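You operate a simulated robot arm through the tools that you are given. There is no shell and no other tool. Be economical: measure what you need, move in short steps, check, and stop when the job is done.

You are at the controls of a simulated two-armed robot. One attempt, no reset.

TASK
Seal port 1 with the plug from the green mat and leak-test the rig at 3 bar.
Fine: tighten the collar, let the dial settle at 3 bar, then open the yellow vent lever and leave it open.

The check looks at the end state, three seconds after you hand in, the way a careful person would. Anything else that was tipped, shoved, dropped, spilled or broken makes it a failure. A push-on lid holds only when it is set on centred and level and pressed home; a screw cap is set on level and turned clockwise until tight.

THE ROBOT
Two 7-joint arms with fingered hands on one trunk, on a base that drives. Base frame: it is fixed to the floor where the robot stands at the start and does not move with it; the origin is under the middle of the robot, x ahead of it, y to its left, z up; the surface under the hand at the start is at about z = 0.88. Units: m, degrees, N and s.
The left shoulder is at the start at [0.043, 0.152, 1.173], the right one opposite. With the tool pointing down near the work surface each hand reaches from about 0.42 to 0.8 m from the robot's upright axis, wherever it stands, measured 20 degrees to its own side. Places, roughly: big dial [0.5, 0.8, 0.9]; brass plug (4x4x4 cm) [0.4, 0.6, 0.9]; orange dial [0.5, 0.4, 0.9]; orange slider [0.3, -0.1, 0.9]; orange switch [0.6, 1.3, 0.9]; port one [0.4, 0.9, 0.9]; pump knob [0.4, 0.7, 1]; red nut [0.4, 0.1, 1]; set knob [0.5, 0.6, 1]; white collar lever [0.3, 0.6, 0.9]; white dial [0.5, 0.3, 0.9]; white nut [0.4, 0, 1]; yellow collar lever [0.3, 0.8, 0.9]; yellow vent lever [0.5, 0.7, 0.9]. Payload 3.8 kg a hand.
The TCP of each hand is the grasp point between the finger pads, 0.03 m short of the fingertips. In the tool frame z runs along the fingers and y along their closing line. Largest opening 0.104 m; the body of the gripper starts 0.035 m behind the TCP. The gripper is a hand of 5 fingers: y runs from the thumb to the fingers, the wrist lies at [-0.015, -0.104, -0.178] in the tool frame, and closing takes about 1.5 s.
Orientation is that of the tool frame in the base frame, as a unit quaternion [x, y, z, w]. With the fingers straight down and the wrist toward the robot, the tool's x, y and z point along [0, 1, 0], [1, 0, 0] and [0, 0, -1] of the base frame.

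THE INTERFACE
- The arms move only by the tool arm_command. It takes "left_series", "right_series" or both (then of equal length, played together; a hand with none holds still); each is a list of rows, each a list of 3 entries, a list of its own where there are three numbers: the turn, a rotation vector about the tool's x, y, z in units of 8 degrees (1.0 is 8 degrees), then the shift along the tool's x, y, z in units of 30 mm (1.0 is 30 mm), then the finger opening in m, from 0 to 0.104. In form: [[[ax, ay, az], [dx, dy, dz], fingers], ...]. A call has 1 to 12 rows; each row shifts and turns the commanded pose from where the row before left it, along the tool's axes as they then stand. A call with a number of a shift or a turn outside -1 to 1 is refused whole. A row lasts 0.2 s, in which the tool goes at most 0.05 m and 8.6 degrees; a call with a longer step from one row to the next is refused whole, and so is a gripper value outside its range. Where a pose cannot be reached the arm comes as near as it can. A force on the tool above 70 N (or 10 N above the force at the start of the call, whichever is more), or a blocked arm, ends the call early, and 0.2 s more pass. Each finger travels about 0.072 m/s and halts on what it meets, pressing with about 29 N; the grip force reading is that of the motor and also rises with nothing between the fingers. The clock runs only during rows and for 0.2 s after the last one: add rows that do not move to give the fingers time. The reply holds the time, the measured pose of the TCP, the force on the tool along the base axes, the opening and the grip force, in the units named above and with some noise, with the torque about the TCP (base axes, N m) and any sound that the robot's microphone picked up, and new pictures: "pictures" is both (left out), scene, wrist or none (wrist: the cameras of the hands that moved).
- Cameras (640 x 400 px; columns grow to the right, rows downward): "scene" is now at [0.1393, 0.0514, 1.3301]; the picture's right is [0.48, -0.87, -0.05], its down [-0.52, -0.23, -0.82] and it looks along [0.71, 0.43, -0.56] (base axes); focal length 214 px, centre (320, 200). "left" rides on the left gripper at [-0.08, -0.078, -0.141] in its tool frame; the picture's right is [-0.78, -0.30, 0.56], its down [0.53, -0.78, 0.33] and it looks along [0.33, 0.56, 0.76] (tool axes); focal length 247 px, centre (320, 200). "right" rides on the right gripper at [0.08, -0.078, -0.141] in its tool frame; the picture's right is [-0.78, 0.30, -0.56], its down [-0.53, -0.78, 0.33] and it looks along [-0.33, 0.56, 0.76] (tool axes); focal length 247 px, centre (320, 200). There is no depth. A picture from a camera that has moved, and an enlarged one, comes with that camera's place and axes in the base frame and with its lens. The place of the scene camera against the robot may be out by one fixed shift of up to 0.018 m in any direction.
- slide_trunk(by): slides the trunk up (or, below 0, down) by that many m; the arms and the scene camera ride with it, the base frame stays. It gives what a move gives, with no picture.
- drive_base(legs): drives the robot by 1 to 6 legs, each [ahead, left, turn to the left] in m, m and degrees, along the robot's own axes; the way and the turn of a leg run together, so that a leg with both is an arc; at most 1.5 m and 180 degrees a leg. The arms and the cameras ride along, it lands a little off, and it stops where it bumps. It gives what a move gives, and a new picture of the scene camera.
- set_grasp(shape, hand): the hand has 5 fingers and takes this shape, open, in about a second: jaw (thumb against the fingers, like two jaws); tri (thumb and two fingers); tip (a fingertip pinch); poke (one finger out to press); point (the index stretched); flat (the hand flat); cup (the hand cupped); fist (a fist). The gripper value then closes the fingers along that shape, each until it touches; the sizes above hold for jaw. It gives what a move gives, with no picture.
- aim_head(pan, tilt): turns the head with the scene camera to pan (to the left, within 80 degrees either way) and tilt (down, from -29 to 69), counted from straight ahead of the robot. It gives what a move gives, and a new picture of the scene camera.
- zoom(camera, box): a new picture of the part [left, top, right, bottom] of that camera's present view, enlarged. No time passes.
- finish_job(): hands the job in; it is judged then, once.

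Work in short steps. Places have to be worked out from the pictures, the camera data and where the tool is seen: move nearer, look again, correct. Check each grasp and each placing, and mend what went wrong. You have 120 turns and 260 pictures in all, those below and enlarged ones among them. Open the grippers and draw the arms clear of the work before you hand the job in, unless the task says otherwise; then end with one line.

The tools are called after ">>>" as a command line: name --argument value ..., lists and objects as JSON in quotes. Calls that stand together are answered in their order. arm_command: Moves the arms, as the interface text tells. Its arguments: {"type":"object","properties":{"left_series":{"type":"array"},"right_series":{"type":"array"},"pictures":{"type":"string","enum":["both","scene","wrist","none"]}},"required":[]} The other tools are called the same way: slide_trunk (by) slides the trunk up or down; set_grasp (shape, hand) gives the hand a shape; drive_base (legs) drives the base; aim_head (pan, tilt) turns the head that bears the scene camera; zoom (camera, box) takes an enlarged picture of a part of a camera's view; finish_job () hands the job in.

At the start:

```text
time_s: 0.0
left_ee_pos: [0.3028, 0.4101, 1.2375]
left_orientation: [0.708, 0.707, 0.0, 0.0]
left_force: [-0.4, 0.3, 0.6]
left_torque: [0.01, -0.02, 0.0]
left_grip_width: 0.1037
left_grip_force: 0.2
left_shape: jaw
right_ee_pos: [0.5356, 0.0298, 1.2764]
right_orientation: [0.707, 0.707, -0.001, -0.001]
right_force: [-0.1, 1.3, -1.0]
right_torque: [-0.04, -0.02, -0.01]
right_grip_width: 0.1037
right_grip_force: 0.1
right_shape: jaw
trunk travel left (down, up): [-0.25, 0.206]
robot x, y, heading: [-0.0049, 0.0014, -0.1]
head pan, tilt: [29.1, 28.8]
```

scene: 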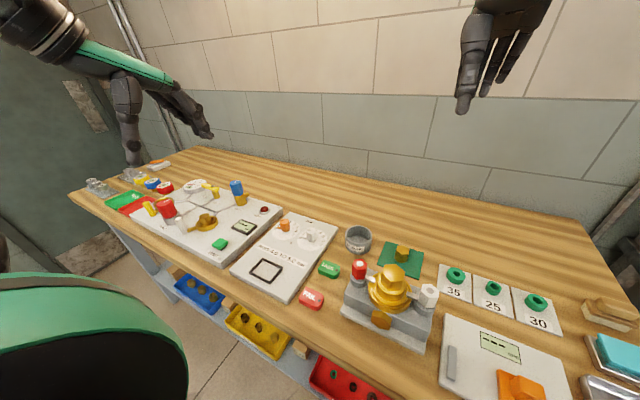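
right: 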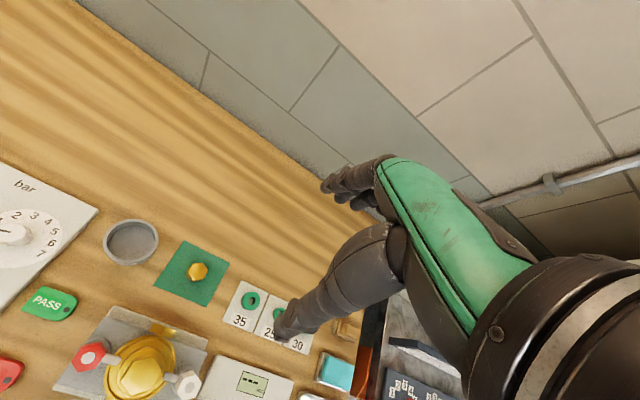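
left: 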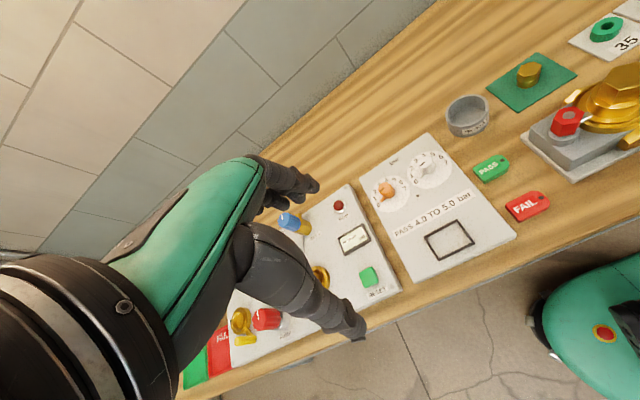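

I start by looking at the left-hand rig and the surroundings more closely.

>>> zoom --camera "scene" --box '[60, 140, 300, 290]'

>>> zoom --camera "scene" --box '[230, 200, 470, 350]'

```text
2.67 times, centred on (180, 215) of scene
camera zoom: at [0.1393, 0.0514, 1.3301], right [0.48, -0.87, -0.05], down [-0.52, -0.23, -0.82], along [0.71, 0.43, -0.56], focal length 572 px, centre (693, 160)
```

zoom: 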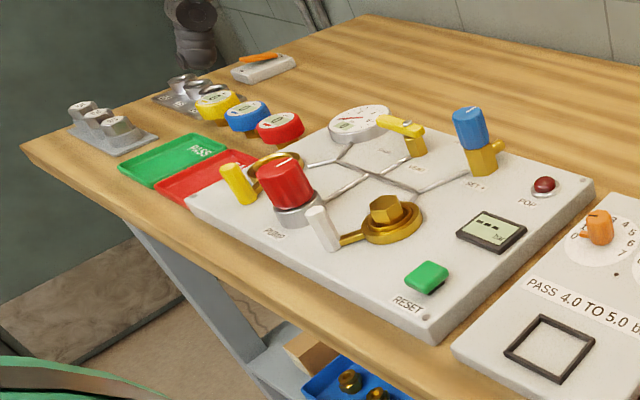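

```text
2.67 times, centred on (350, 275) of scene
camera zoom: at [0.1393, 0.0514, 1.3301], right [0.48, -0.87, -0.05], down [-0.52, -0.23, -0.82], along [0.71, 0.43, -0.56], focal length 572 px, centre (240, 0)
```

zoom: 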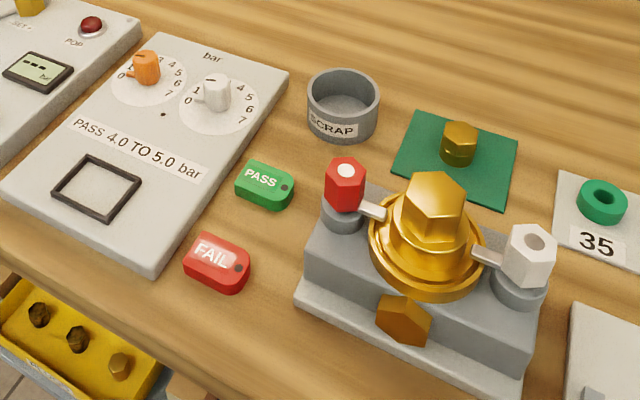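

The plug to fetch sits on the green mat at about [0.54, 0.07]. Port 1 looks to be the ring behind the red pump knob with the yellow lever. I lower the right hand toward the mat plug.

>>> arm_command --right_series '[[[0, 0, 0], [0.16, 0.02, 1], 0.104], [[0, 0, 0], [0.16, 0.02, 1], 0.104], [[0, 0, 0], [0.16, 0.02, 1], 0.104], [[0, 0, 0], [0.16, 0.02, 1], 0.104], [[0, 0, 0], [0.16, 0.02, 1], 0.104], [[0, 0, 0], [0.16, 0.02, 1], 0.104], [[0, 0, 0], [0.16, 0.02, 1], 0.104], [[0, 0, 0], [0.16, 0.02, 1], 0.104]]'

```text
time_s: 1.8
left_ee_pos: [0.3027, 0.408, 1.2379]
left_orientation: [0.708, 0.706, -0.001, 0.001]
left_force: [0.3, -0.1, 0.7]
left_torque: [-0.01, 0.02, -0.01]
left_grip_width: 0.1034
left_grip_force: 0.0
left_shape: jaw
right_ee_pos: [0.5396, 0.0663, 1.0379]
right_orientation: [0.706, 0.708, 0.0, -0.002]
right_force: [-0.1, 0.1, -0.1]
right_torque: [0.01, -0.01, -0.02]
right_grip_width: 0.1038
right_grip_force: 0.0
right_shape: jaw
trunk travel left (down, up): [-0.25, 0.206]
robot x, y, heading: [0.0014, -0.0014, 0.1]
head pan, tilt: [29.1, 28.8]
camera scene: at [0.1397, 0.0516, 1.3301], right [0.48, -0.87, -0.06], down [-0.52, -0.23, -0.82], along [0.71, 0.43, -0.56], focal length 214 px, centre (320, 200)
camera right: at [0.4619, 0.1466, 1.18], right [0.3, -0.78, 0.56], down [-0.78, -0.53, -0.33], along [0.55, -0.33, -0.76], focal length 247 px, centre (320, 200)
```

scene: 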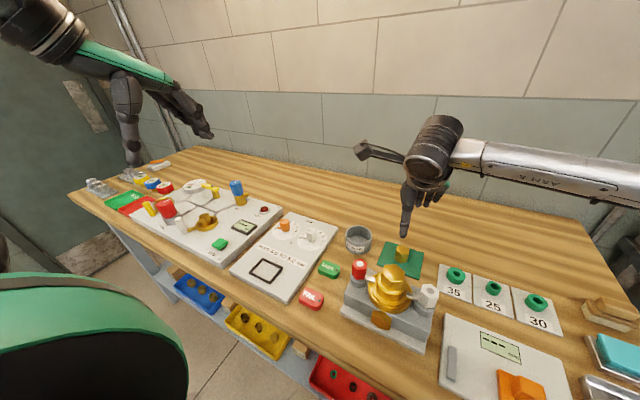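
right: 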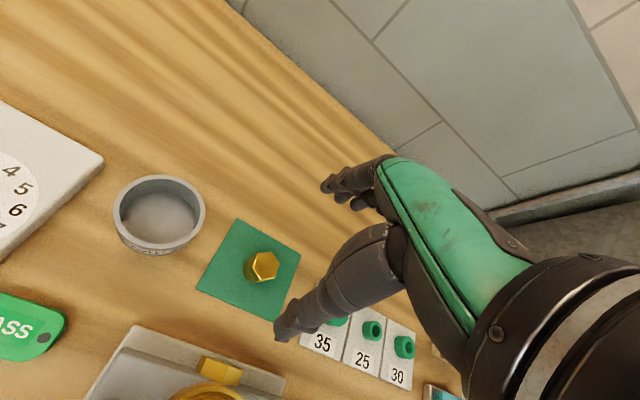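

>>> zoom --camera "right" --box '[190, 210, 310, 285]'

>>> zoom --camera "left" --box '[160, 200, 416, 360]'

```text
5.33 times, centred on (250, 248) of right
camera zoom: at [0.4619, 0.1466, 1.18], right [0.3, -0.78, 0.56], down [-0.78, -0.53, -0.33], along [0.55, -0.33, -0.76], focal length 1317 px, centre (693, -53)
```

zoom: 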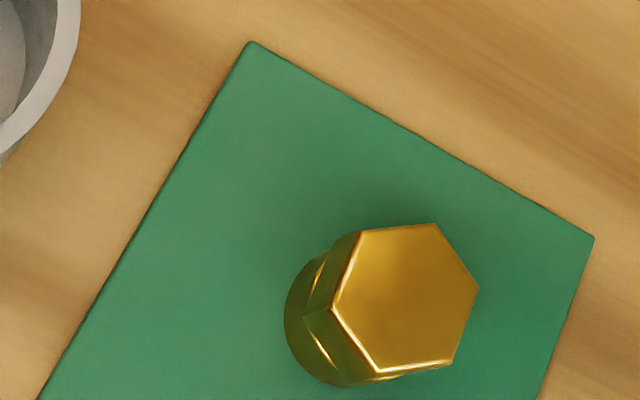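

```text
2.50 times, centred on (288, 280) of left
camera zoom: at [0.2257, 0.3285, 1.379], right [-0.3, -0.78, -0.56], down [-0.78, 0.54, -0.33], along [0.56, 0.33, -0.76], focal length 617 px, centre (400, 0)
```

zoom: 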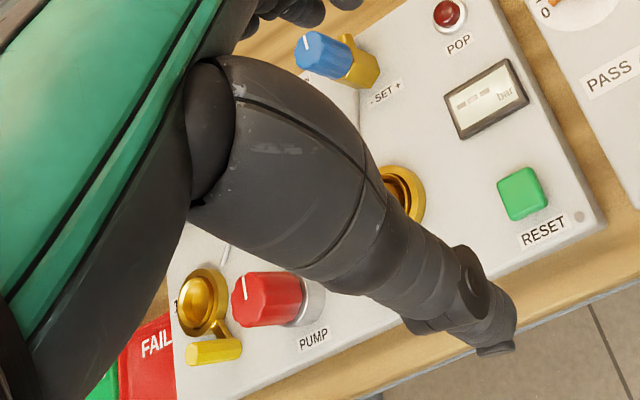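

Plug is right under the hand, with hex flats about 30° off the closing line. I turn the tool 30° and descend to straddle the head.

>>> arm_command --right_series '[[[0, 0, -0.94], [0, -0.05, 0.6], 0.104], [[0, 0, -0.94], [0, 0, 0.6], 0.104], [[0, 0, -0.94], [0, 0, 0.6], 0.104], [[0, 0, -0.94], [0, 0, 0.6], 0.104], [[0, 0, 0], [0, 0, 0.5], 0.104], [[0, 0, 0], [0, 0, 0.4], 0.104], [[0, 0, 0], [0, 0, 0], 0.104]]'

```text
time_s: 3.4
left_ee_pos: [0.3028, 0.4082, 1.2391]
left_orientation: [0.708, 0.707, 0.0, 0.0]
left_force: [-0.2, 0.8, 0.4]
left_torque: [0.02, -0.01, -0.01]
left_grip_width: 0.1037
left_grip_force: 0.0
left_shape: jaw
right_ee_pos: [0.5394, 0.0669, 0.9389]
right_orientation: [0.499, 0.867, -0.001, 0.0]
right_force: [0.2, 0.0, 0.3]
right_torque: [0.0, 0.01, -0.04]
right_grip_width: 0.1036
right_grip_force: 0.0
right_shape: jaw
trunk travel left (down, up): [-0.25, 0.206]
robot x, y, heading: [0.0012, -0.0024, 0.1]
head pan, tilt: [29.1, 28.8]
camera scene: at [0.1392, 0.0513, 1.3302], right [0.48, -0.87, -0.05], down [-0.52, -0.23, -0.82], along [0.71, 0.43, -0.56], focal length 214 px, centre (320, 200)
camera right: at [0.4314, 0.098, 1.0805], right [0.65, -0.52, 0.56], down [-0.4, -0.85, -0.33], along [0.65, -0.01, -0.76], focal length 247 px, centre (320, 200)
```

scene: 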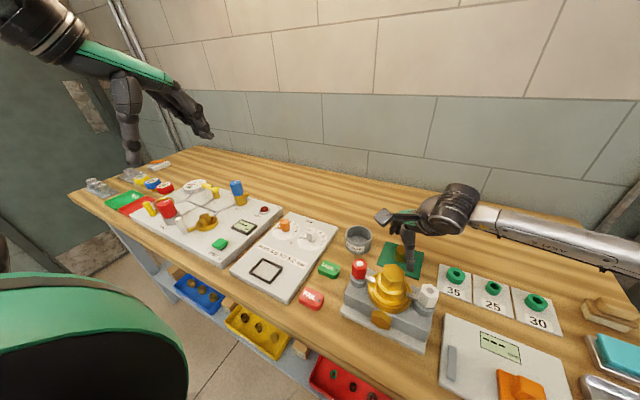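
right: 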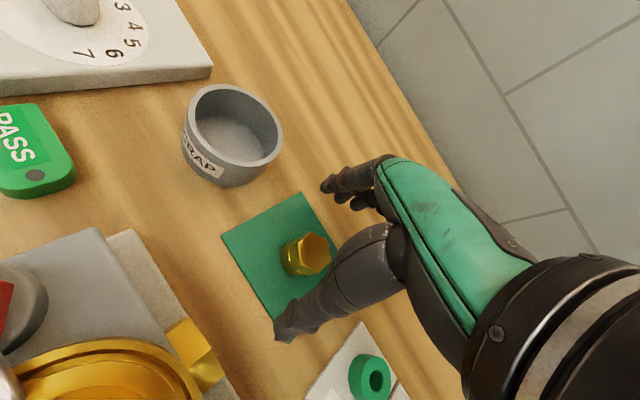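

Plug lies centred below the pads; I go down 11 mm and close.

>>> arm_command --right_series '[[[0, 0, 0], [0, 0, 0.37], 0.104], [[0, 0, 0], [0, 0, 0], 0.08], [[0, 0, 0], [0, 0, 0], 0.06], [[0, 0, 0], [0, 0, 0], 0.04], [[0, 0, 0], [0, 0, 0], 0.02], [[0, 0, 0], [0, 0, 0], 0.01], [[0, 0, 0], [0, 0, 0], 0.0], [[0, 0, 0], [0, 0, 0], 0.0], [[0, 0, 0], [0, 0, 0], 0.0]]' --pictures "wrist"

```text
time_s: 5.4
left_ee_pos: [0.3021, 0.4094, 1.2385]
left_orientation: [0.707, 0.707, 0.0, -0.001]
left_force: [0.3, 0.5, 0.7]
left_torque: [0.03, -0.01, -0.01]
left_grip_width: 0.1036
left_grip_force: 0.0
left_shape: jaw
right_ee_pos: [0.5375, 0.0665, 0.9259]
right_orientation: [0.499, 0.867, 0.0, 0.0]
right_force: [-1.4, 0.0, 0.4]
right_torque: [0.0, 0.0, -0.04]
right_grip_width: 0.0254
right_grip_force: 28.9
right_shape: jaw
trunk travel left (down, up): [-0.25, 0.206]
robot x, y, heading: [-0.0007, -0.0013, 0.2]
head pan, tilt: [29.1, 28.8]
camera right: at [0.4306, 0.0981, 1.0684], right [0.65, -0.52, 0.56], down [-0.4, -0.85, -0.33], along [0.65, -0.01, -0.76], focal length 247 px, centre (320, 200)
```

right: 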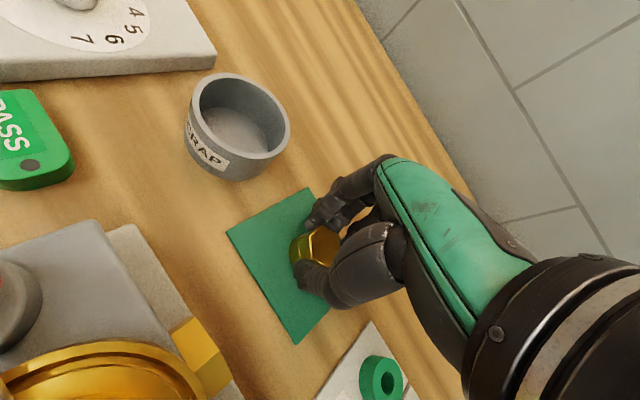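

Gripped at 25 mm. I lift it straight up to clear everything.

>>> arm_command --right_series '[[[0, 0, 0], [0, 0, -1], 0.0], [[0, 0, 0], [0, 0, -1], 0.0], [[0, 0, 0], [0, 0, -1], 0.0], [[0, 0, 0], [0, 0, -1], 0.0], [[0, 0, 0], [0, 0, -1], 0.0], [[0, 0, 0], [0, 0, -1], 0.0], [[0, 0, 0], [0, 0, -1], 0.0], [[0, 0, 0], [0, 0, -1], 0.0], [[0, 0, 0], [0, 0, 0], 0.0]]' --pictures "wrist"

```text
time_s: 7.4
left_ee_pos: [0.3014, 0.4086, 1.239]
left_orientation: [0.708, 0.707, -0.001, 0.0]
left_force: [-0.5, 0.0, -0.4]
left_torque: [-0.01, -0.04, 0.03]
left_grip_width: 0.1038
left_grip_force: 0.1
left_shape: jaw
right_ee_pos: [0.5394, 0.0685, 1.1662]
right_orientation: [0.499, 0.867, -0.001, 0.0]
right_force: [-0.4, 0.4, -0.6]
right_torque: [-0.01, -0.02, -0.01]
right_grip_width: 0.0252
right_grip_force: 29.1
right_shape: jaw
trunk travel left (down, up): [-0.25, 0.206]
robot x, y, heading: [-0.0063, -0.0005, 0.2]
head pan, tilt: [29.1, 28.8]
camera right: at [0.4311, 0.0988, 1.3076], right [0.65, -0.52, 0.56], down [-0.4, -0.85, -0.33], along [0.65, -0.01, -0.76], focal length 247 px, centre (320, 200)
```

right: 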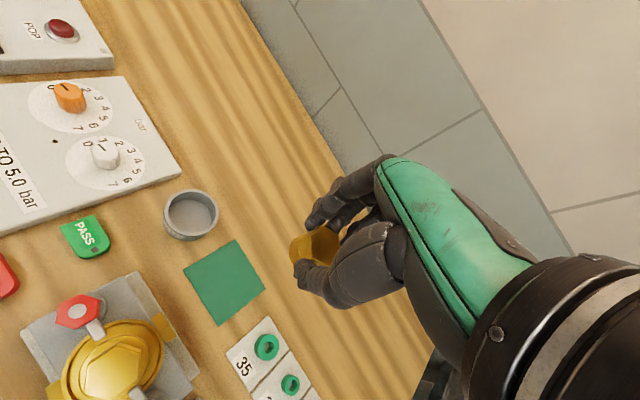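

Plug is held. I drive back slightly and left so port 1 is in front of the robot.

>>> drive_base --legs '[[-0.1, 0, 0], [0, 0.85, 0]]'

>>> aim_head --pan 0 --tilt 45

```text
time_s: 12.7
left_ee_pos: [0.2071, 1.2585, 1.2378]
left_orientation: [0.709, 0.705, 0.0, 0.0]
left_force: [0.5, 0.6, 0.7]
left_torque: [-0.03, 0.01, 0.0]
left_grip_width: 0.1038
left_grip_force: 0.1
left_shape: jaw
right_ee_pos: [0.4392, 0.9154, 1.165]
right_orientation: [0.503, 0.864, -0.001, -0.001]
right_force: [0.6, -0.5, -2.2]
right_torque: [-0.02, 0.01, -0.01]
right_grip_width: 0.0249
right_grip_force: 28.5
right_shape: jaw
trunk travel left (down, up): [-0.25, 0.206]
robot x, y, heading: [-0.0988, 0.8498, -0.4]
head pan, tilt: [29.1, 28.8]
camera scene: at [0.0409, 0.9004, 1.3301], right [0.48, -0.88, -0.06], down [-0.52, -0.23, -0.82], along [0.71, 0.42, -0.56], focal length 214 px, centre (320, 200)
```

scene: 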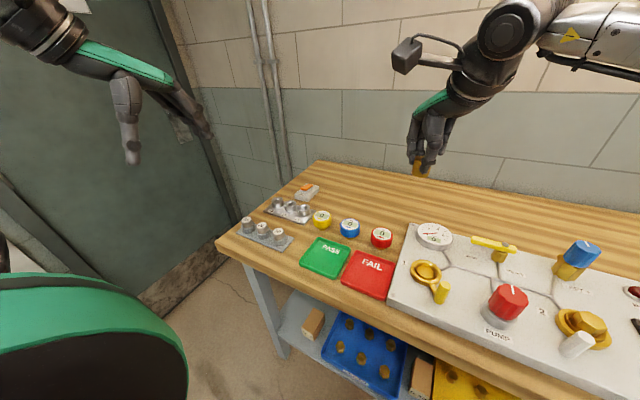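

```text
time_s: 13.6
left_ee_pos: [0.2067, 1.2565, 1.2387]
left_orientation: [0.709, 0.705, 0.0, -0.001]
left_force: [-0.2, -0.1, 0.4]
left_torque: [-0.01, 0.04, 0.02]
left_grip_width: 0.1037
left_grip_force: 0.1
left_shape: jaw
right_ee_pos: [0.4398, 0.9139, 1.1655]
right_orientation: [0.502, 0.865, -0.001, -0.001]
right_force: [-0.7, 0.4, -1.0]
right_torque: [0.01, 0.05, -0.03]
right_grip_width: 0.0249
right_grip_force: 28.8
right_shape: jaw
trunk travel left (down, up): [-0.25, 0.206]
robot x, y, heading: [-0.0963, 0.8528, -0.2]
head pan, tilt: [0.0, 45.0]
camera scene: at [0.0397, 0.8564, 1.3055], right [-0.01, -1.0, 0.0], down [-0.78, 0.0, -0.62], along [0.62, 0.0, -0.78], focal length 214 px, centre (320, 200)
```

scene: 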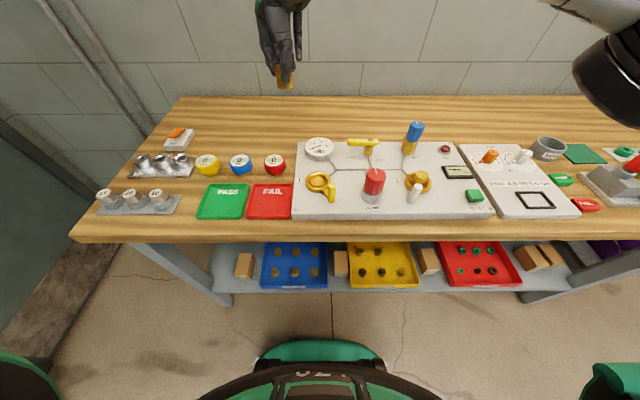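

>>> zoom --camera "scene" --box '[284, 110, 508, 250]'

>>> zoom --camera "scene" --box '[290, 125, 400, 210]'

>>> zoom --camera "right" --box '[0, 0, 640, 400]'

```text
2.86 times, centred on (396, 180) of scene
camera zoom: at [0.0397, 0.8564, 1.3055], right [-0.01, -1.0, 0.0], down [-0.78, 0.0, -0.62], along [0.62, 0.0, -0.78], focal length 613 px, centre (103, 257)
```

zoom: 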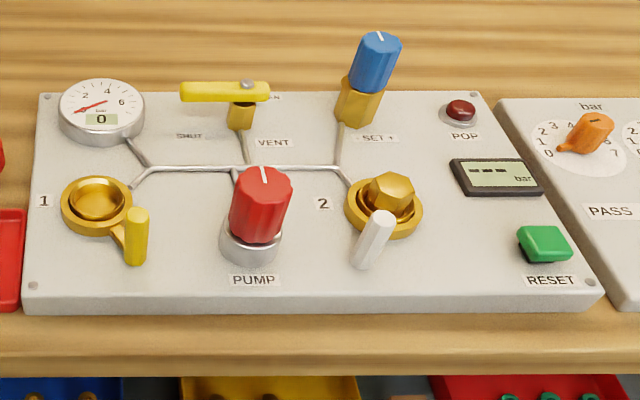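

```text
4.71 times, centred on (345, 168) of scene
camera zoom: at [0.0397, 0.8564, 1.3055], right [-0.01, -1.0, 0.0], down [-0.78, 0.0, -0.62], along [0.62, 0.0, -0.78], focal length 1009 px, centre (202, 353)
```

zoom: 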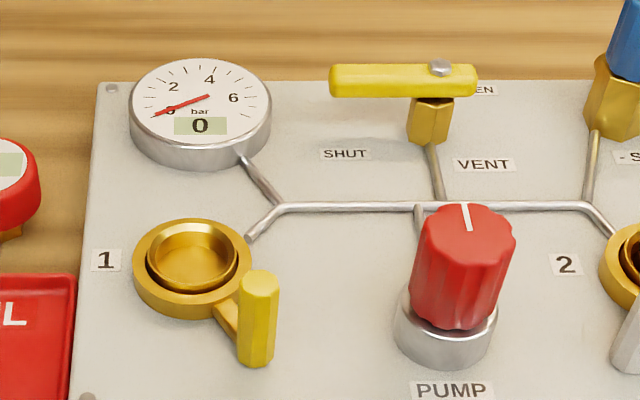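

```text
1.00 times, centred on (320, 200) of right (not enlarged: the box is as wide or as high as the picture)
camera zoom: at [0.3327, 0.9459, 1.3074], right [0.64, -0.53, 0.56], down [-0.41, -0.85, -0.33], along [0.65, -0.01, -0.76], focal length 247 px, centre (320, 200)
```

zoom: 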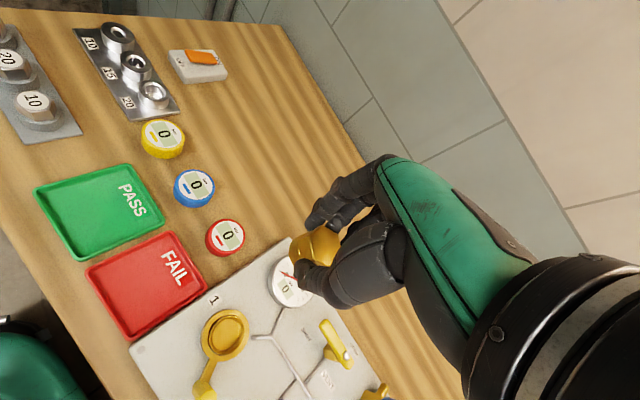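

Port 1 is empty with its lever at the front right, so the thumb should not point there. I turn the tool 40° back and move over the port, estimated at [0.393, 0.855], staying high.

>>> arm_command --right_series '[[[0, 0, 1], [0, 0, 0.3], 0.0], [[0, 0, 1], [0, 0, 0.3], 0.0], [[0, 0, 1], [0, 0, 0.3], 0.0], [[0, 0, 1], [0, 0, 0.3], 0.0], [[0, 0, 1], [0, 0, 0.3], 0.0], [[0, 0, 0], [-0.74, -0.4, 0.3], 0.0], [[0, 0, 0], [-0.74, -0.4, 0.3], 0.0], [[0, 0, 0], [-0.74, -0.4, 0.3], 0.0], [[0, 0, 0], [0, 0, 0.6], 0.0], [[0, 0, 0], [0, 0, 0.6], 0.0], [[0, 0, 0], [0, 0, 0.5], 0.0], [[0, 0, 0], [0, 0, 0], 0.0]]'

```text
time_s: 16.2
left_ee_pos: [0.2071, 1.2583, 1.2389]
left_orientation: [0.71, 0.704, 0.0, 0.001]
left_force: [-0.1, 0.1, -0.1]
left_torque: [0.02, -0.04, 0.01]
left_grip_width: 0.1037
left_grip_force: 0.1
left_shape: jaw
right_ee_pos: [0.3923, 0.8559, 1.0462]
right_orientation: [0.768, 0.641, -0.001, -0.001]
right_force: [-0.5, -0.2, -1.2]
right_torque: [-0.02, 0.01, -0.03]
right_grip_width: 0.025
right_grip_force: 28.4
right_shape: jaw
trunk travel left (down, up): [-0.25, 0.206]
robot x, y, heading: [-0.0998, 0.8516, -0.2]
head pan, tilt: [0.0, 45.0]
camera scene: at [0.0397, 0.8566, 1.3055], right [-0.01, -1.0, 0.0], down [-0.78, 0.01, -0.62], along [0.62, 0.0, -0.78], focal length 214 px, centre (320, 200)
camera right: at [0.3292, 0.9481, 1.1866], right [0.15, -0.82, 0.56], down [-0.86, -0.39, -0.33], along [0.49, -0.43, -0.76], focal length 247 px, centre (320, 200)
```

scene: 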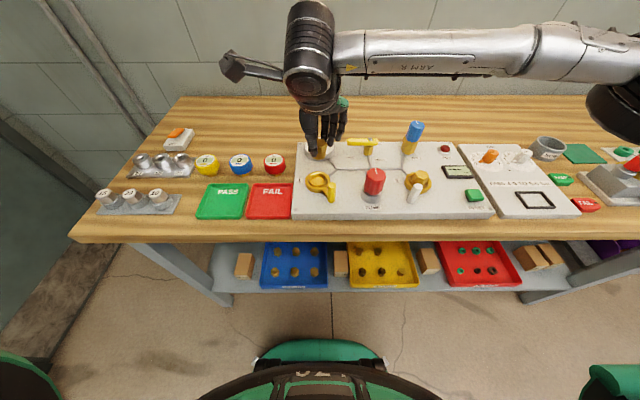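
right: 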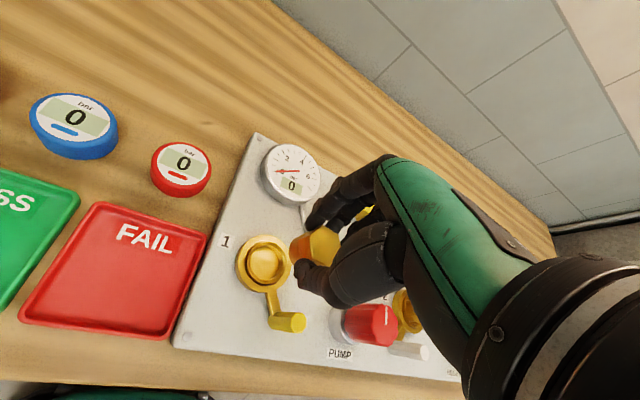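

>>> zoom --camera "right" --box '[210, 200, 370, 300]'

>>> zoom --camera "scene" --box '[290, 110, 402, 210]'

```text
4.00 times, centred on (290, 250) of right
camera zoom: at [0.3292, 0.9481, 1.1866], right [0.15, -0.82, 0.56], down [-0.86, -0.39, -0.33], along [0.49, -0.43, -0.76], focal length 988 px, centre (440, 0)
```

zoom: 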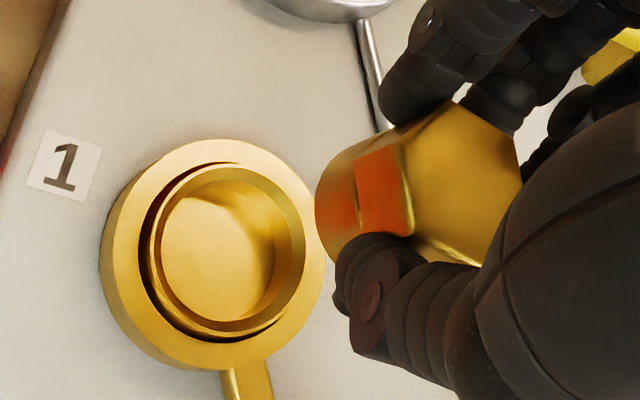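

```text
4.00 times, centred on (346, 160) of scene
camera zoom: at [0.0397, 0.8566, 1.3055], right [-0.01, -1.0, 0.0], down [-0.78, 0.01, -0.62], along [0.62, 0.0, -0.78], focal length 858 px, centre (216, 360)
```

zoom: 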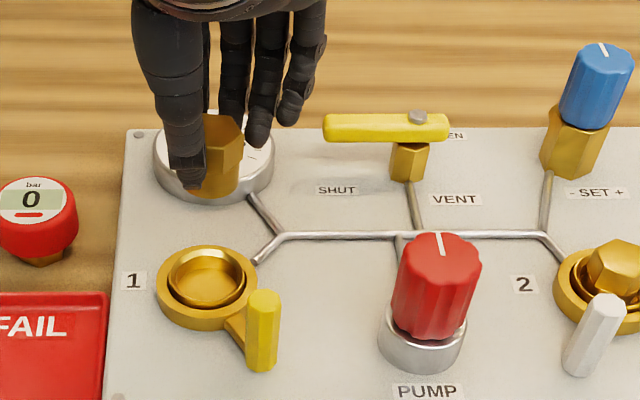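

>>> zoom --camera "right" --box '[232, 230, 296, 294]'

>>> zoom --camera "right" --box '[280, 215, 344, 275]'

```text
6.25 times, centred on (264, 262) of right
camera zoom: at [0.3292, 0.9481, 1.1866], right [0.15, -0.82, 0.56], down [-0.86, -0.39, -0.33], along [0.49, -0.43, -0.76], focal length 1544 px, centre (670, -188)
```

zoom: 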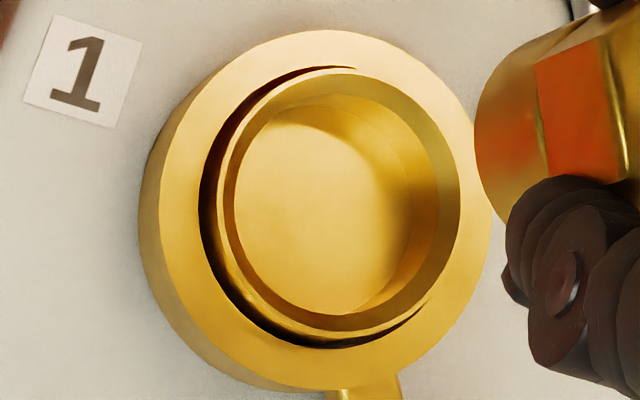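

```text
6.67 times, centred on (312, 245) of right
camera zoom: at [0.3292, 0.9481, 1.1866], right [0.15, -0.82, 0.56], down [-0.86, -0.39, -0.33], along [0.49, -0.43, -0.76], focal length 1646 px, centre (373, -100)
```

zoom: 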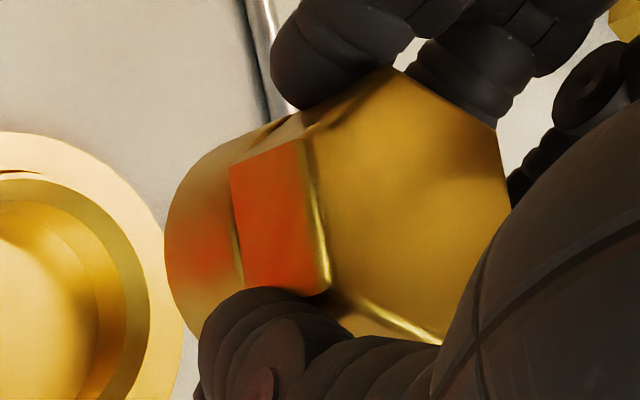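

>>> zoom --camera "scene" --box '[400, 155, 448, 203]'

>>> zoom --camera "scene" --box '[304, 122, 352, 206]'

```text
8.33 times, centred on (424, 179) of scene
camera zoom: at [0.0397, 0.8566, 1.3055], right [-0.01, -1.0, 0.0], down [-0.78, 0.01, -0.62], along [0.62, 0.0, -0.78], focal length 1787 px, centre (-547, 375)
```

zoom: 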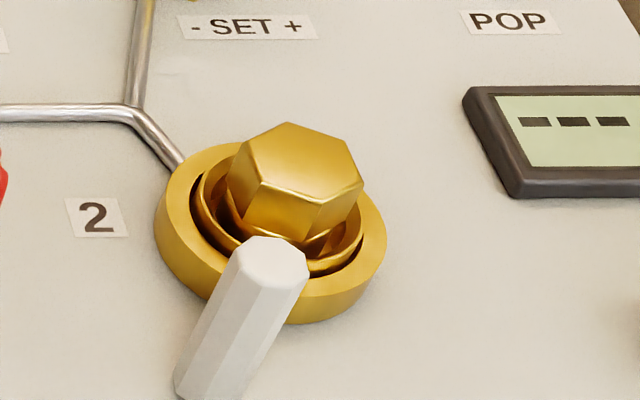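

```text
4.76 times, centred on (328, 164) of scene
camera zoom: at [0.0397, 0.8566, 1.3055], right [-0.01, -1.0, 0.0], down [-0.78, 0.01, -0.62], along [0.62, 0.0, -0.78], focal length 1021 px, centre (282, 371)
```

zoom: 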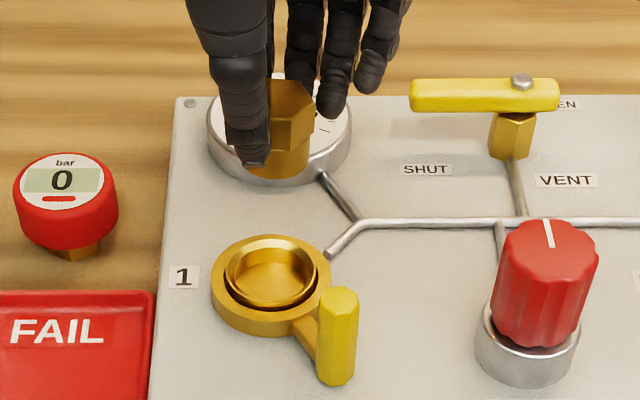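

The bore is a wide cup and the plug hangs straight. I lower 45 mm to get a second wrist view and triangulate the port centre.

>>> arm_command --right_series '[[[0, 0, 0], [-0.06, 0.04, 0.75], 0.0], [[0, 0, 0], [-0.06, 0.04, 0.75], 0.0], [[0, 0, 0], [0, 0, 0], 0.0]]'

>>> zoom --camera "right" --box '[220, 210, 348, 290]'

>>> zoom --camera "scene" --box '[290, 120, 370, 210]'

```text
time_s: 17.0
left_ee_pos: [0.2062, 1.257, 1.2389]
left_orientation: [0.709, 0.705, -0.001, 0.0]
left_force: [0.2, 0.2, -0.1]
left_torque: [-0.04, 0.04, 0.01]
left_grip_width: 0.104
left_grip_force: 0.1
left_shape: jaw
right_ee_pos: [0.3929, 0.8516, 0.9971]
right_orientation: [0.768, 0.641, 0.0, -0.001]
right_force: [0.1, 0.1, -1.7]
right_torque: [0.0, 0.01, 0.0]
right_grip_width: 0.0248
right_grip_force: 29.0
right_shape: jaw
trunk travel left (down, up): [-0.25, 0.206]
robot x, y, heading: [-0.099, 0.8511, -0.3]
head pan, tilt: [0.0, 45.0]
camera scene: at [0.0394, 0.8566, 1.3056], right [-0.01, -1.0, 0.0], down [-0.78, 0.01, -0.62], along [0.62, 0.0, -0.78], focal length 214 px, centre (320, 200)
camera right: at [0.3309, 0.9439, 1.1392], right [0.15, -0.82, 0.56], down [-0.86, -0.39, -0.33], along [0.49, -0.43, -0.76], focal length 247 px, centre (320, 200)
```

scene: 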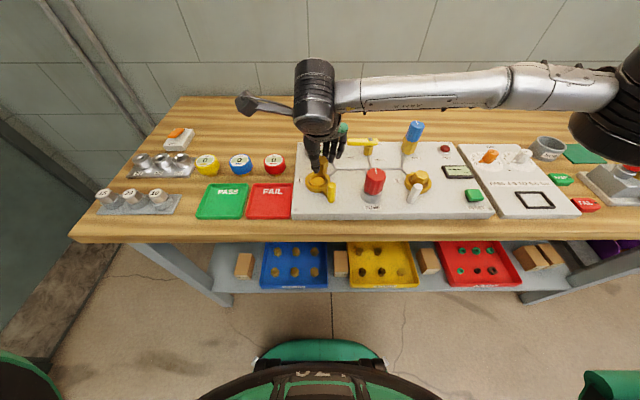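
right: 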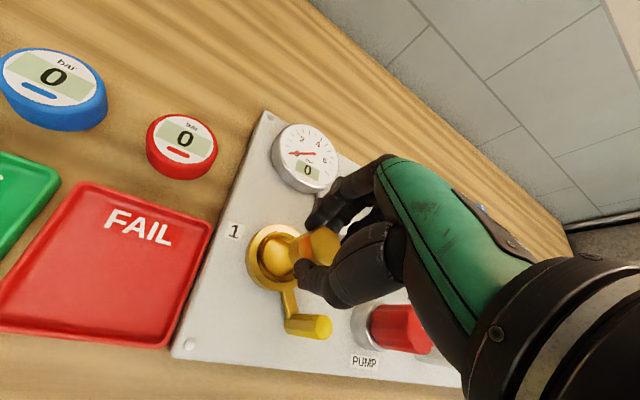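

```text
5.00 times, centred on (284, 250) of right
camera zoom: at [0.3309, 0.9439, 1.1392], right [0.15, -0.82, 0.56], down [-0.86, -0.39, -0.33], along [0.49, -0.43, -0.76], focal length 1235 px, centre (500, -50)
```

zoom: 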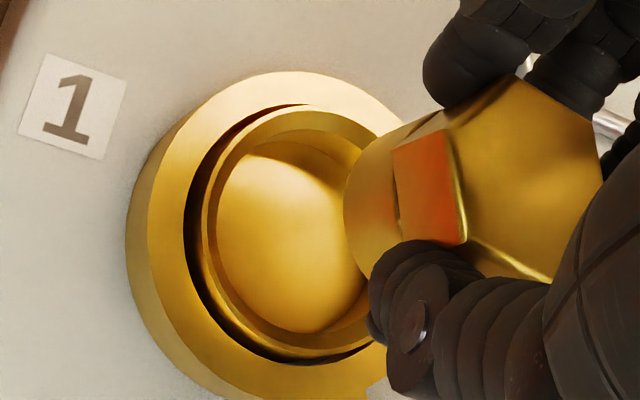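

```text
4.44 times, centred on (330, 165) of scene
camera zoom: at [0.0394, 0.8566, 1.3056], right [-0.01, -1.0, 0.0], down [-0.78, 0.01, -0.62], along [0.62, 0.0, -0.78], focal length 953 px, centre (276, 356)
```

zoom: 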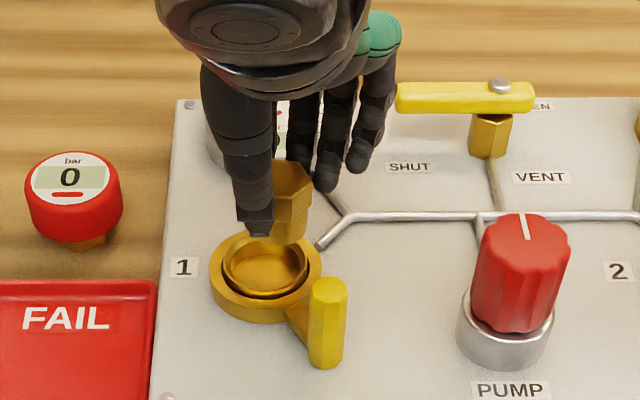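

>>> zoom --camera "scene" --box '[300, 150, 348, 198]'

>>> zoom --camera "right" --box '[284, 220, 348, 276]'

```text
8.33 times, centred on (324, 174) of scene
camera zoom: at [0.0394, 0.8566, 1.3056], right [-0.01, -1.0, 0.0], down [-0.78, 0.01, -0.62], along [0.62, 0.0, -0.78], focal length 1787 px, centre (287, 417)
```

zoom: 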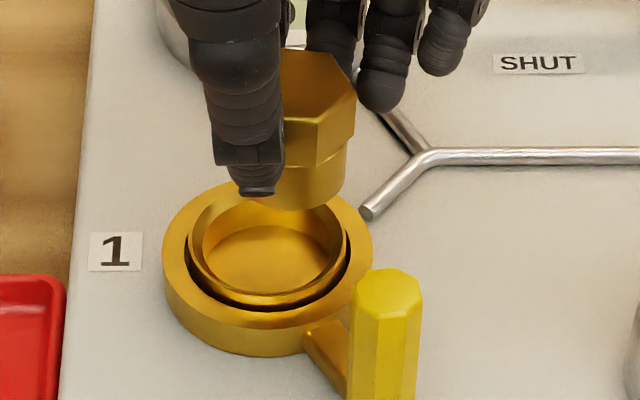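

```text
7.14 times, centred on (316, 248) of right
camera zoom: at [0.3309, 0.9439, 1.1392], right [0.15, -0.82, 0.56], down [-0.86, -0.39, -0.33], along [0.49, -0.43, -0.76], focal length 1764 px, centre (349, -143)
```

zoom: 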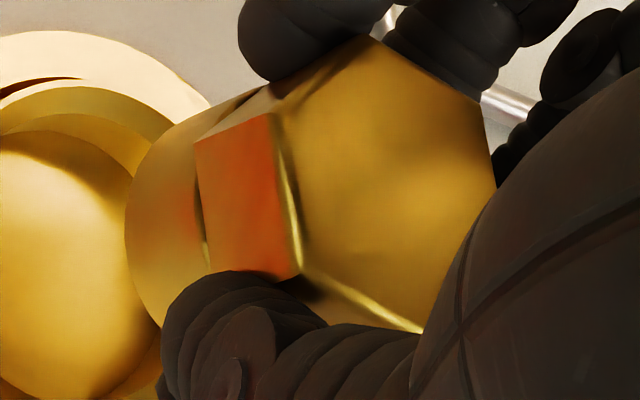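

Scene view shows the plug about 8 mm too far to the right of the port centre. I shift it and look again from both cameras.

>>> arm_command --right_series '[[[0, 0, 0], [0.27, -0.08, 0], 0.0], [[0, 0, 0], [0, 0, 0.15], 0.0], [[0, 0, 0], [0, 0, 0], 0.0]]' --pictures "none"

>>> zoom --camera "scene" --box '[300, 150, 348, 198]'

>>> zoom --camera "right" --box '[230, 210, 342, 290]'

```text
time_s: 17.8
left_ee_pos: [0.2068, 1.2567, 1.2378]
left_orientation: [0.709, 0.705, 0.0, -0.001]
left_force: [0.3, -0.1, -0.6]
left_torque: [-0.01, -0.06, 0.04]
left_grip_width: 0.1039
left_grip_force: 0.0
left_shape: jaw
right_ee_pos: [0.3938, 0.8608, 0.9934]
right_orientation: [0.767, 0.642, -0.002, 0.0]
right_force: [-0.4, 0.0, -1.8]
right_torque: [0.0, 0.01, -0.03]
right_grip_width: 0.0248
right_grip_force: 28.7
right_shape: jaw
trunk travel left (down, up): [-0.25, 0.206]
robot x, y, heading: [-0.097, 0.8523, -0.4]
head pan, tilt: [0.0, 45.0]
```

```text
8.33 times, centred on (324, 174) of scene
camera zoom: at [0.0397, 0.8563, 1.3055], right [-0.01, -1.0, 0.0], down [-0.78, 0.01, -0.62], along [0.62, 0.0, -0.78], focal length 1787 px, centre (287, 417)
```

zoom: 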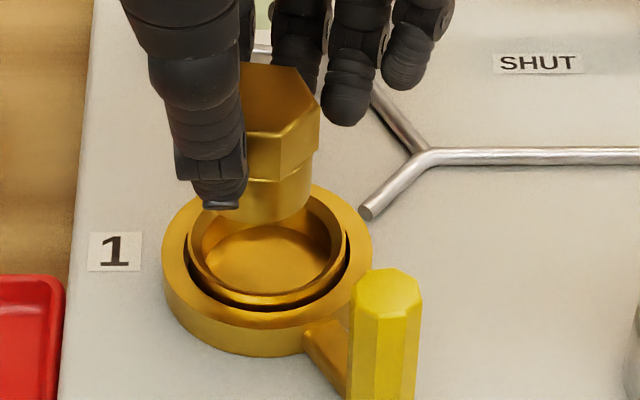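

```text
5.00 times, centred on (286, 250) of right
camera zoom: at [0.3299, 0.9533, 1.1353], right [0.15, -0.82, 0.56], down [-0.86, -0.39, -0.33], along [0.49, -0.43, -0.76], focal length 1235 px, centre (490, -50)
```

zoom: 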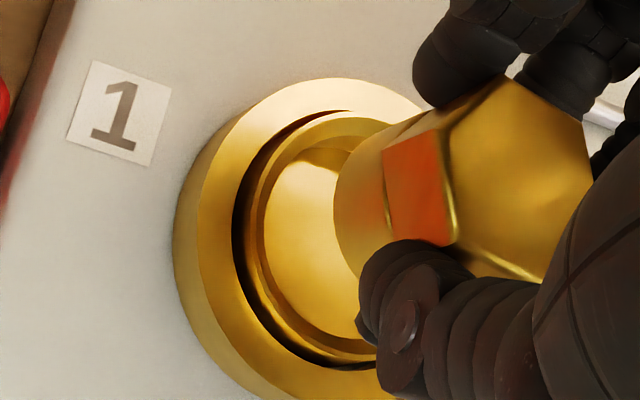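

Lateral alignment is now within about 2 mm; I apply a small correction and lower 18 mm into the cup mouth.

>>> arm_command --right_series '[[[0, 0, 0], [-0.06, -0.06, 0.15], 0.0], [[0, 0, 0], [0, 0, 0.15], 0.0], [[0, 0, 0], [0, 0, 0.15], 0.0], [[0, 0, 0], [0, 0, 0.15], 0.0], [[0, 0, 0], [0, 0, 0], 0.0]]' --pictures "none"

>>> zoom --camera "scene" --box '[300, 150, 348, 198]'

>>> zoom --camera "right" --box '[230, 210, 342, 290]'

```text
time_s: 19.0
left_ee_pos: [0.2073, 1.2573, 1.238]
left_orientation: [0.71, 0.705, -0.001, 0.0]
left_force: [-0.6, 0.5, -0.2]
left_torque: [-0.01, -0.03, 0.01]
left_grip_width: 0.1035
left_grip_force: 0.0
left_shape: jaw
right_ee_pos: [0.3905, 0.8594, 0.9748]
right_orientation: [0.768, 0.641, -0.001, -0.001]
right_force: [-1.2, 0.2, -1.3]
right_torque: [0.01, 0.01, 0.02]
right_grip_width: 0.0249
right_grip_force: 29.3
right_shape: jaw
trunk travel left (down, up): [-0.25, 0.206]
robot x, y, heading: [-0.0994, 0.8494, -0.4]
head pan, tilt: [0.0, 45.0]
```

```text
8.33 times, centred on (324, 174) of scene
camera zoom: at [0.0397, 0.8565, 1.3055], right [-0.01, -1.0, 0.0], down [-0.78, 0.01, -0.62], along [0.62, 0.0, -0.78], focal length 1787 px, centre (287, 417)
```

zoom: 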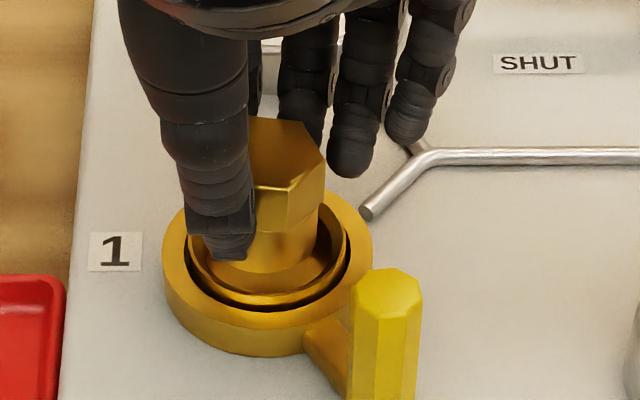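

```text
5.00 times, centred on (286, 250) of right
camera zoom: at [0.3289, 0.9516, 1.1166], right [0.15, -0.82, 0.56], down [-0.86, -0.39, -0.33], along [0.49, -0.43, -0.76], focal length 1235 px, centre (490, -50)
```

zoom: 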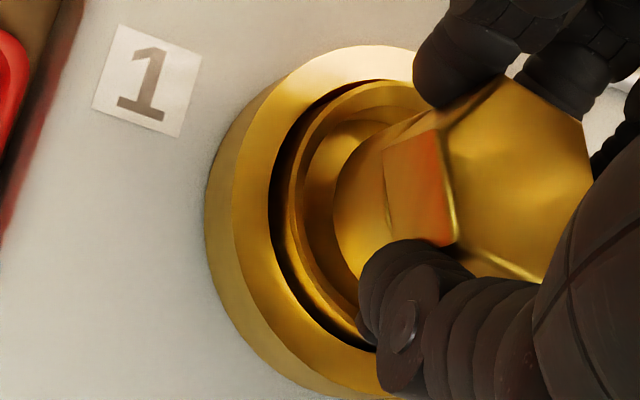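

>>> arm_command --right_series '[[[0, 0, 0], [0, 0, 0.12], 0.0], [[0, 0, 0], [0, 0, 0.1], 0.0], [[0, 0, 0], [0, 0, 0], 0.0]]' --pictures "none"

>>> zoom --camera "scene" --box '[300, 150, 348, 198]'

>>> zoom --camera "right" --box '[230, 210, 342, 290]'

```text
time_s: 19.8
left_ee_pos: [0.2077, 1.2573, 1.2387]
left_orientation: [0.709, 0.705, 0.0, 0.0]
left_force: [-0.3, 0.5, 0.7]
left_torque: [-0.03, 0.02, 0.01]
left_grip_width: 0.1039
left_grip_force: 0.0
left_shape: jaw
right_ee_pos: [0.3907, 0.858, 0.968]
right_orientation: [0.768, 0.641, -0.001, 0.0]
right_force: [0.1, 0.8, -2.6]
right_torque: [-0.02, -0.01, 0.01]
right_grip_width: 0.0248
right_grip_force: 29.4
right_shape: jaw
trunk travel left (down, up): [-0.25, 0.206]
robot x, y, heading: [-0.0979, 0.8519, -0.3]
head pan, tilt: [0.0, 45.0]
```

```text
8.33 times, centred on (324, 174) of scene
camera zoom: at [0.0397, 0.8565, 1.3055], right [-0.01, -1.0, 0.0], down [-0.78, 0.01, -0.62], along [0.62, 0.0, -0.78], focal length 1787 px, centre (287, 417)
```

zoom: 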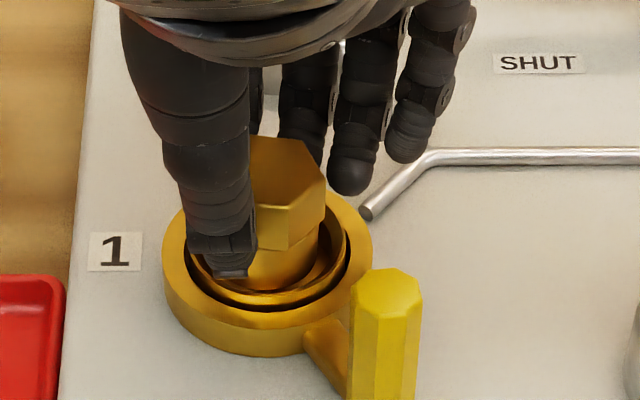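

```text
5.00 times, centred on (286, 250) of right
camera zoom: at [0.3284, 0.9514, 1.11], right [0.15, -0.82, 0.56], down [-0.86, -0.39, -0.33], along [0.49, -0.43, -0.76], focal length 1235 px, centre (490, -50)
```

zoom: 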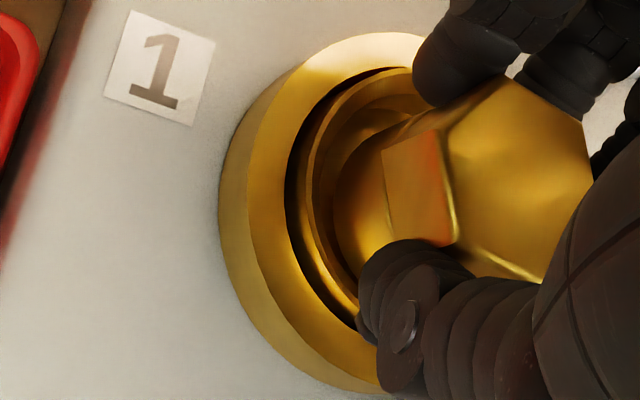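

>>> arm_command --right_series '[[[0, 0, 0], [0, 0, 0.1], 0.0], [[0, 0, 0], [0, 0, 0.1], 0.0], [[0, 0, 0], [0, 0, 0], 0.0]]' --pictures "none"

>>> zoom --camera "scene" --box '[300, 150, 348, 198]'

>>> zoom --camera "right" --box '[230, 210, 342, 290]'

```text
time_s: 20.6
left_ee_pos: [0.2058, 1.2582, 1.2387]
left_orientation: [0.709, 0.705, -0.001, 0.001]
left_force: [0.3, -0.6, 0.2]
left_torque: [0.01, -0.01, 0.03]
left_grip_width: 0.1037
left_grip_force: 0.1
left_shape: jaw
right_ee_pos: [0.3897, 0.8573, 0.9633]
right_orientation: [0.768, 0.641, -0.001, -0.002]
right_force: [0.8, 0.0, -1.9]
right_torque: [0.02, -0.05, 0.04]
right_grip_width: 0.0252
right_grip_force: 28.8
right_shape: jaw
trunk travel left (down, up): [-0.25, 0.206]
robot x, y, heading: [-0.0969, 0.8509, -0.5]
head pan, tilt: [0.0, 45.0]
```

```text
8.33 times, centred on (324, 174) of scene
camera zoom: at [0.0398, 0.8565, 1.3055], right [-0.01, -1.0, 0.0], down [-0.78, 0.01, -0.62], along [0.62, 0.0, -0.78], focal length 1787 px, centre (287, 417)
```

zoom: 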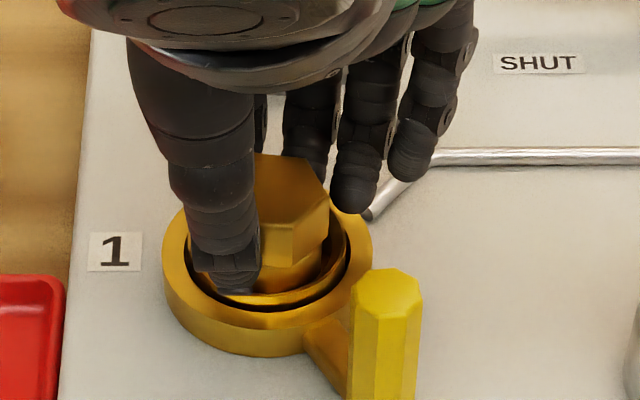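

```text
5.00 times, centred on (286, 250) of right
camera zoom: at [0.3281, 0.9504, 1.1033], right [0.15, -0.82, 0.56], down [-0.86, -0.39, -0.33], along [0.49, -0.43, -0.76], focal length 1235 px, centre (490, -50)
```

zoom: 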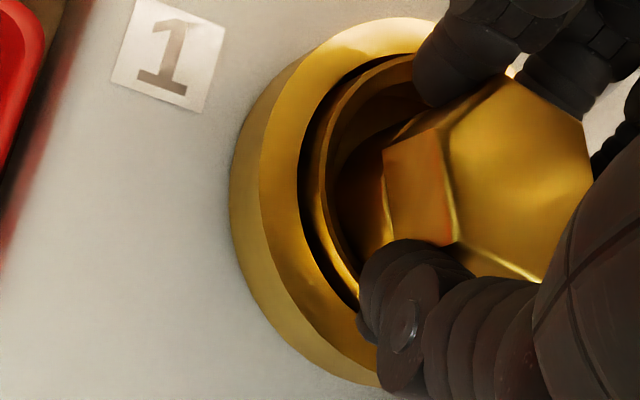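

Plug is slightly toward the front right of the bore. I nudge it back-left 2–3 mm and continue down gently.

>>> arm_command --right_series '[[[0, 0, 0], [0.07, 0.07, 0], 0.0], [[0, 0, 0], [0, 0, 0.08], 0.0], [[0, 0, 0], [0, 0, 0.08], 0.0], [[0, 0, 0], [0, 0, 0], 0.0]]' --pictures "none"

>>> zoom --camera "scene" --box '[300, 150, 348, 198]'

>>> zoom --camera "right" --box '[230, 210, 342, 290]'

```text
time_s: 21.6
left_ee_pos: [0.2058, 1.2581, 1.2406]
left_orientation: [0.71, 0.704, 0.001, 0.0]
left_force: [0.1, -0.5, -0.3]
left_torque: [0.04, 0.0, -0.01]
left_grip_width: 0.1037
left_grip_force: 0.0
left_shape: jaw
right_ee_pos: [0.3935, 0.8598, 0.96]
right_orientation: [0.768, 0.641, 0.001, 0.0]
right_force: [0.3, -1.2, 7.7]
right_torque: [0.0, -0.19, -0.04]
right_grip_width: 0.0251
right_grip_force: 28.8
right_shape: jaw
trunk travel left (down, up): [-0.25, 0.206]
robot x, y, heading: [-0.099, 0.8497, -0.3]
head pan, tilt: [0.0, 45.0]
```

```text
8.33 times, centred on (324, 174) of scene
camera zoom: at [0.0387, 0.8562, 1.3057], right [-0.01, -1.0, 0.0], down [-0.78, 0.01, -0.62], along [0.62, 0.0, -0.78], focal length 1787 px, centre (287, 417)
```

zoom: 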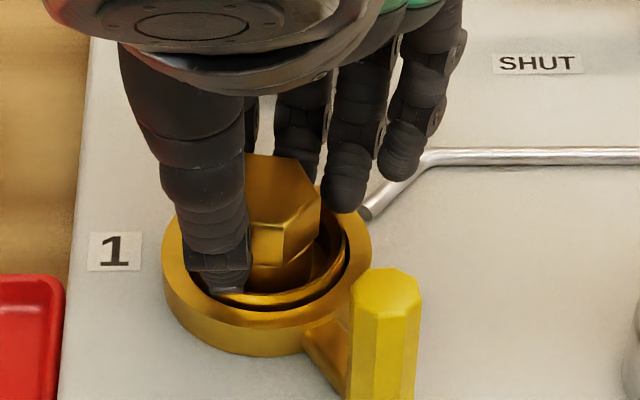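

```text
5.00 times, centred on (286, 250) of right
camera zoom: at [0.3308, 0.9526, 1.1002], right [0.15, -0.82, 0.56], down [-0.86, -0.39, -0.33], along [0.49, -0.43, -0.76], focal length 1235 px, centre (490, -50)
```

zoom: 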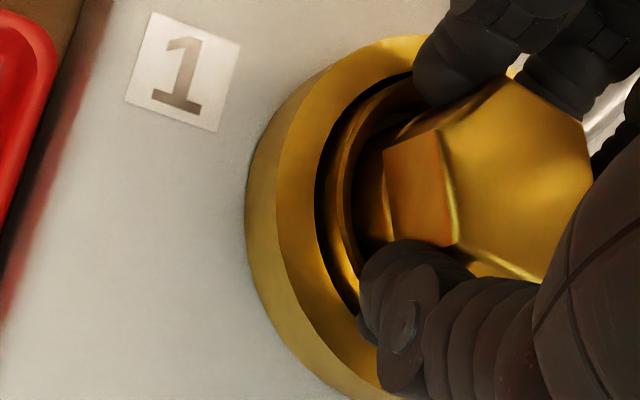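

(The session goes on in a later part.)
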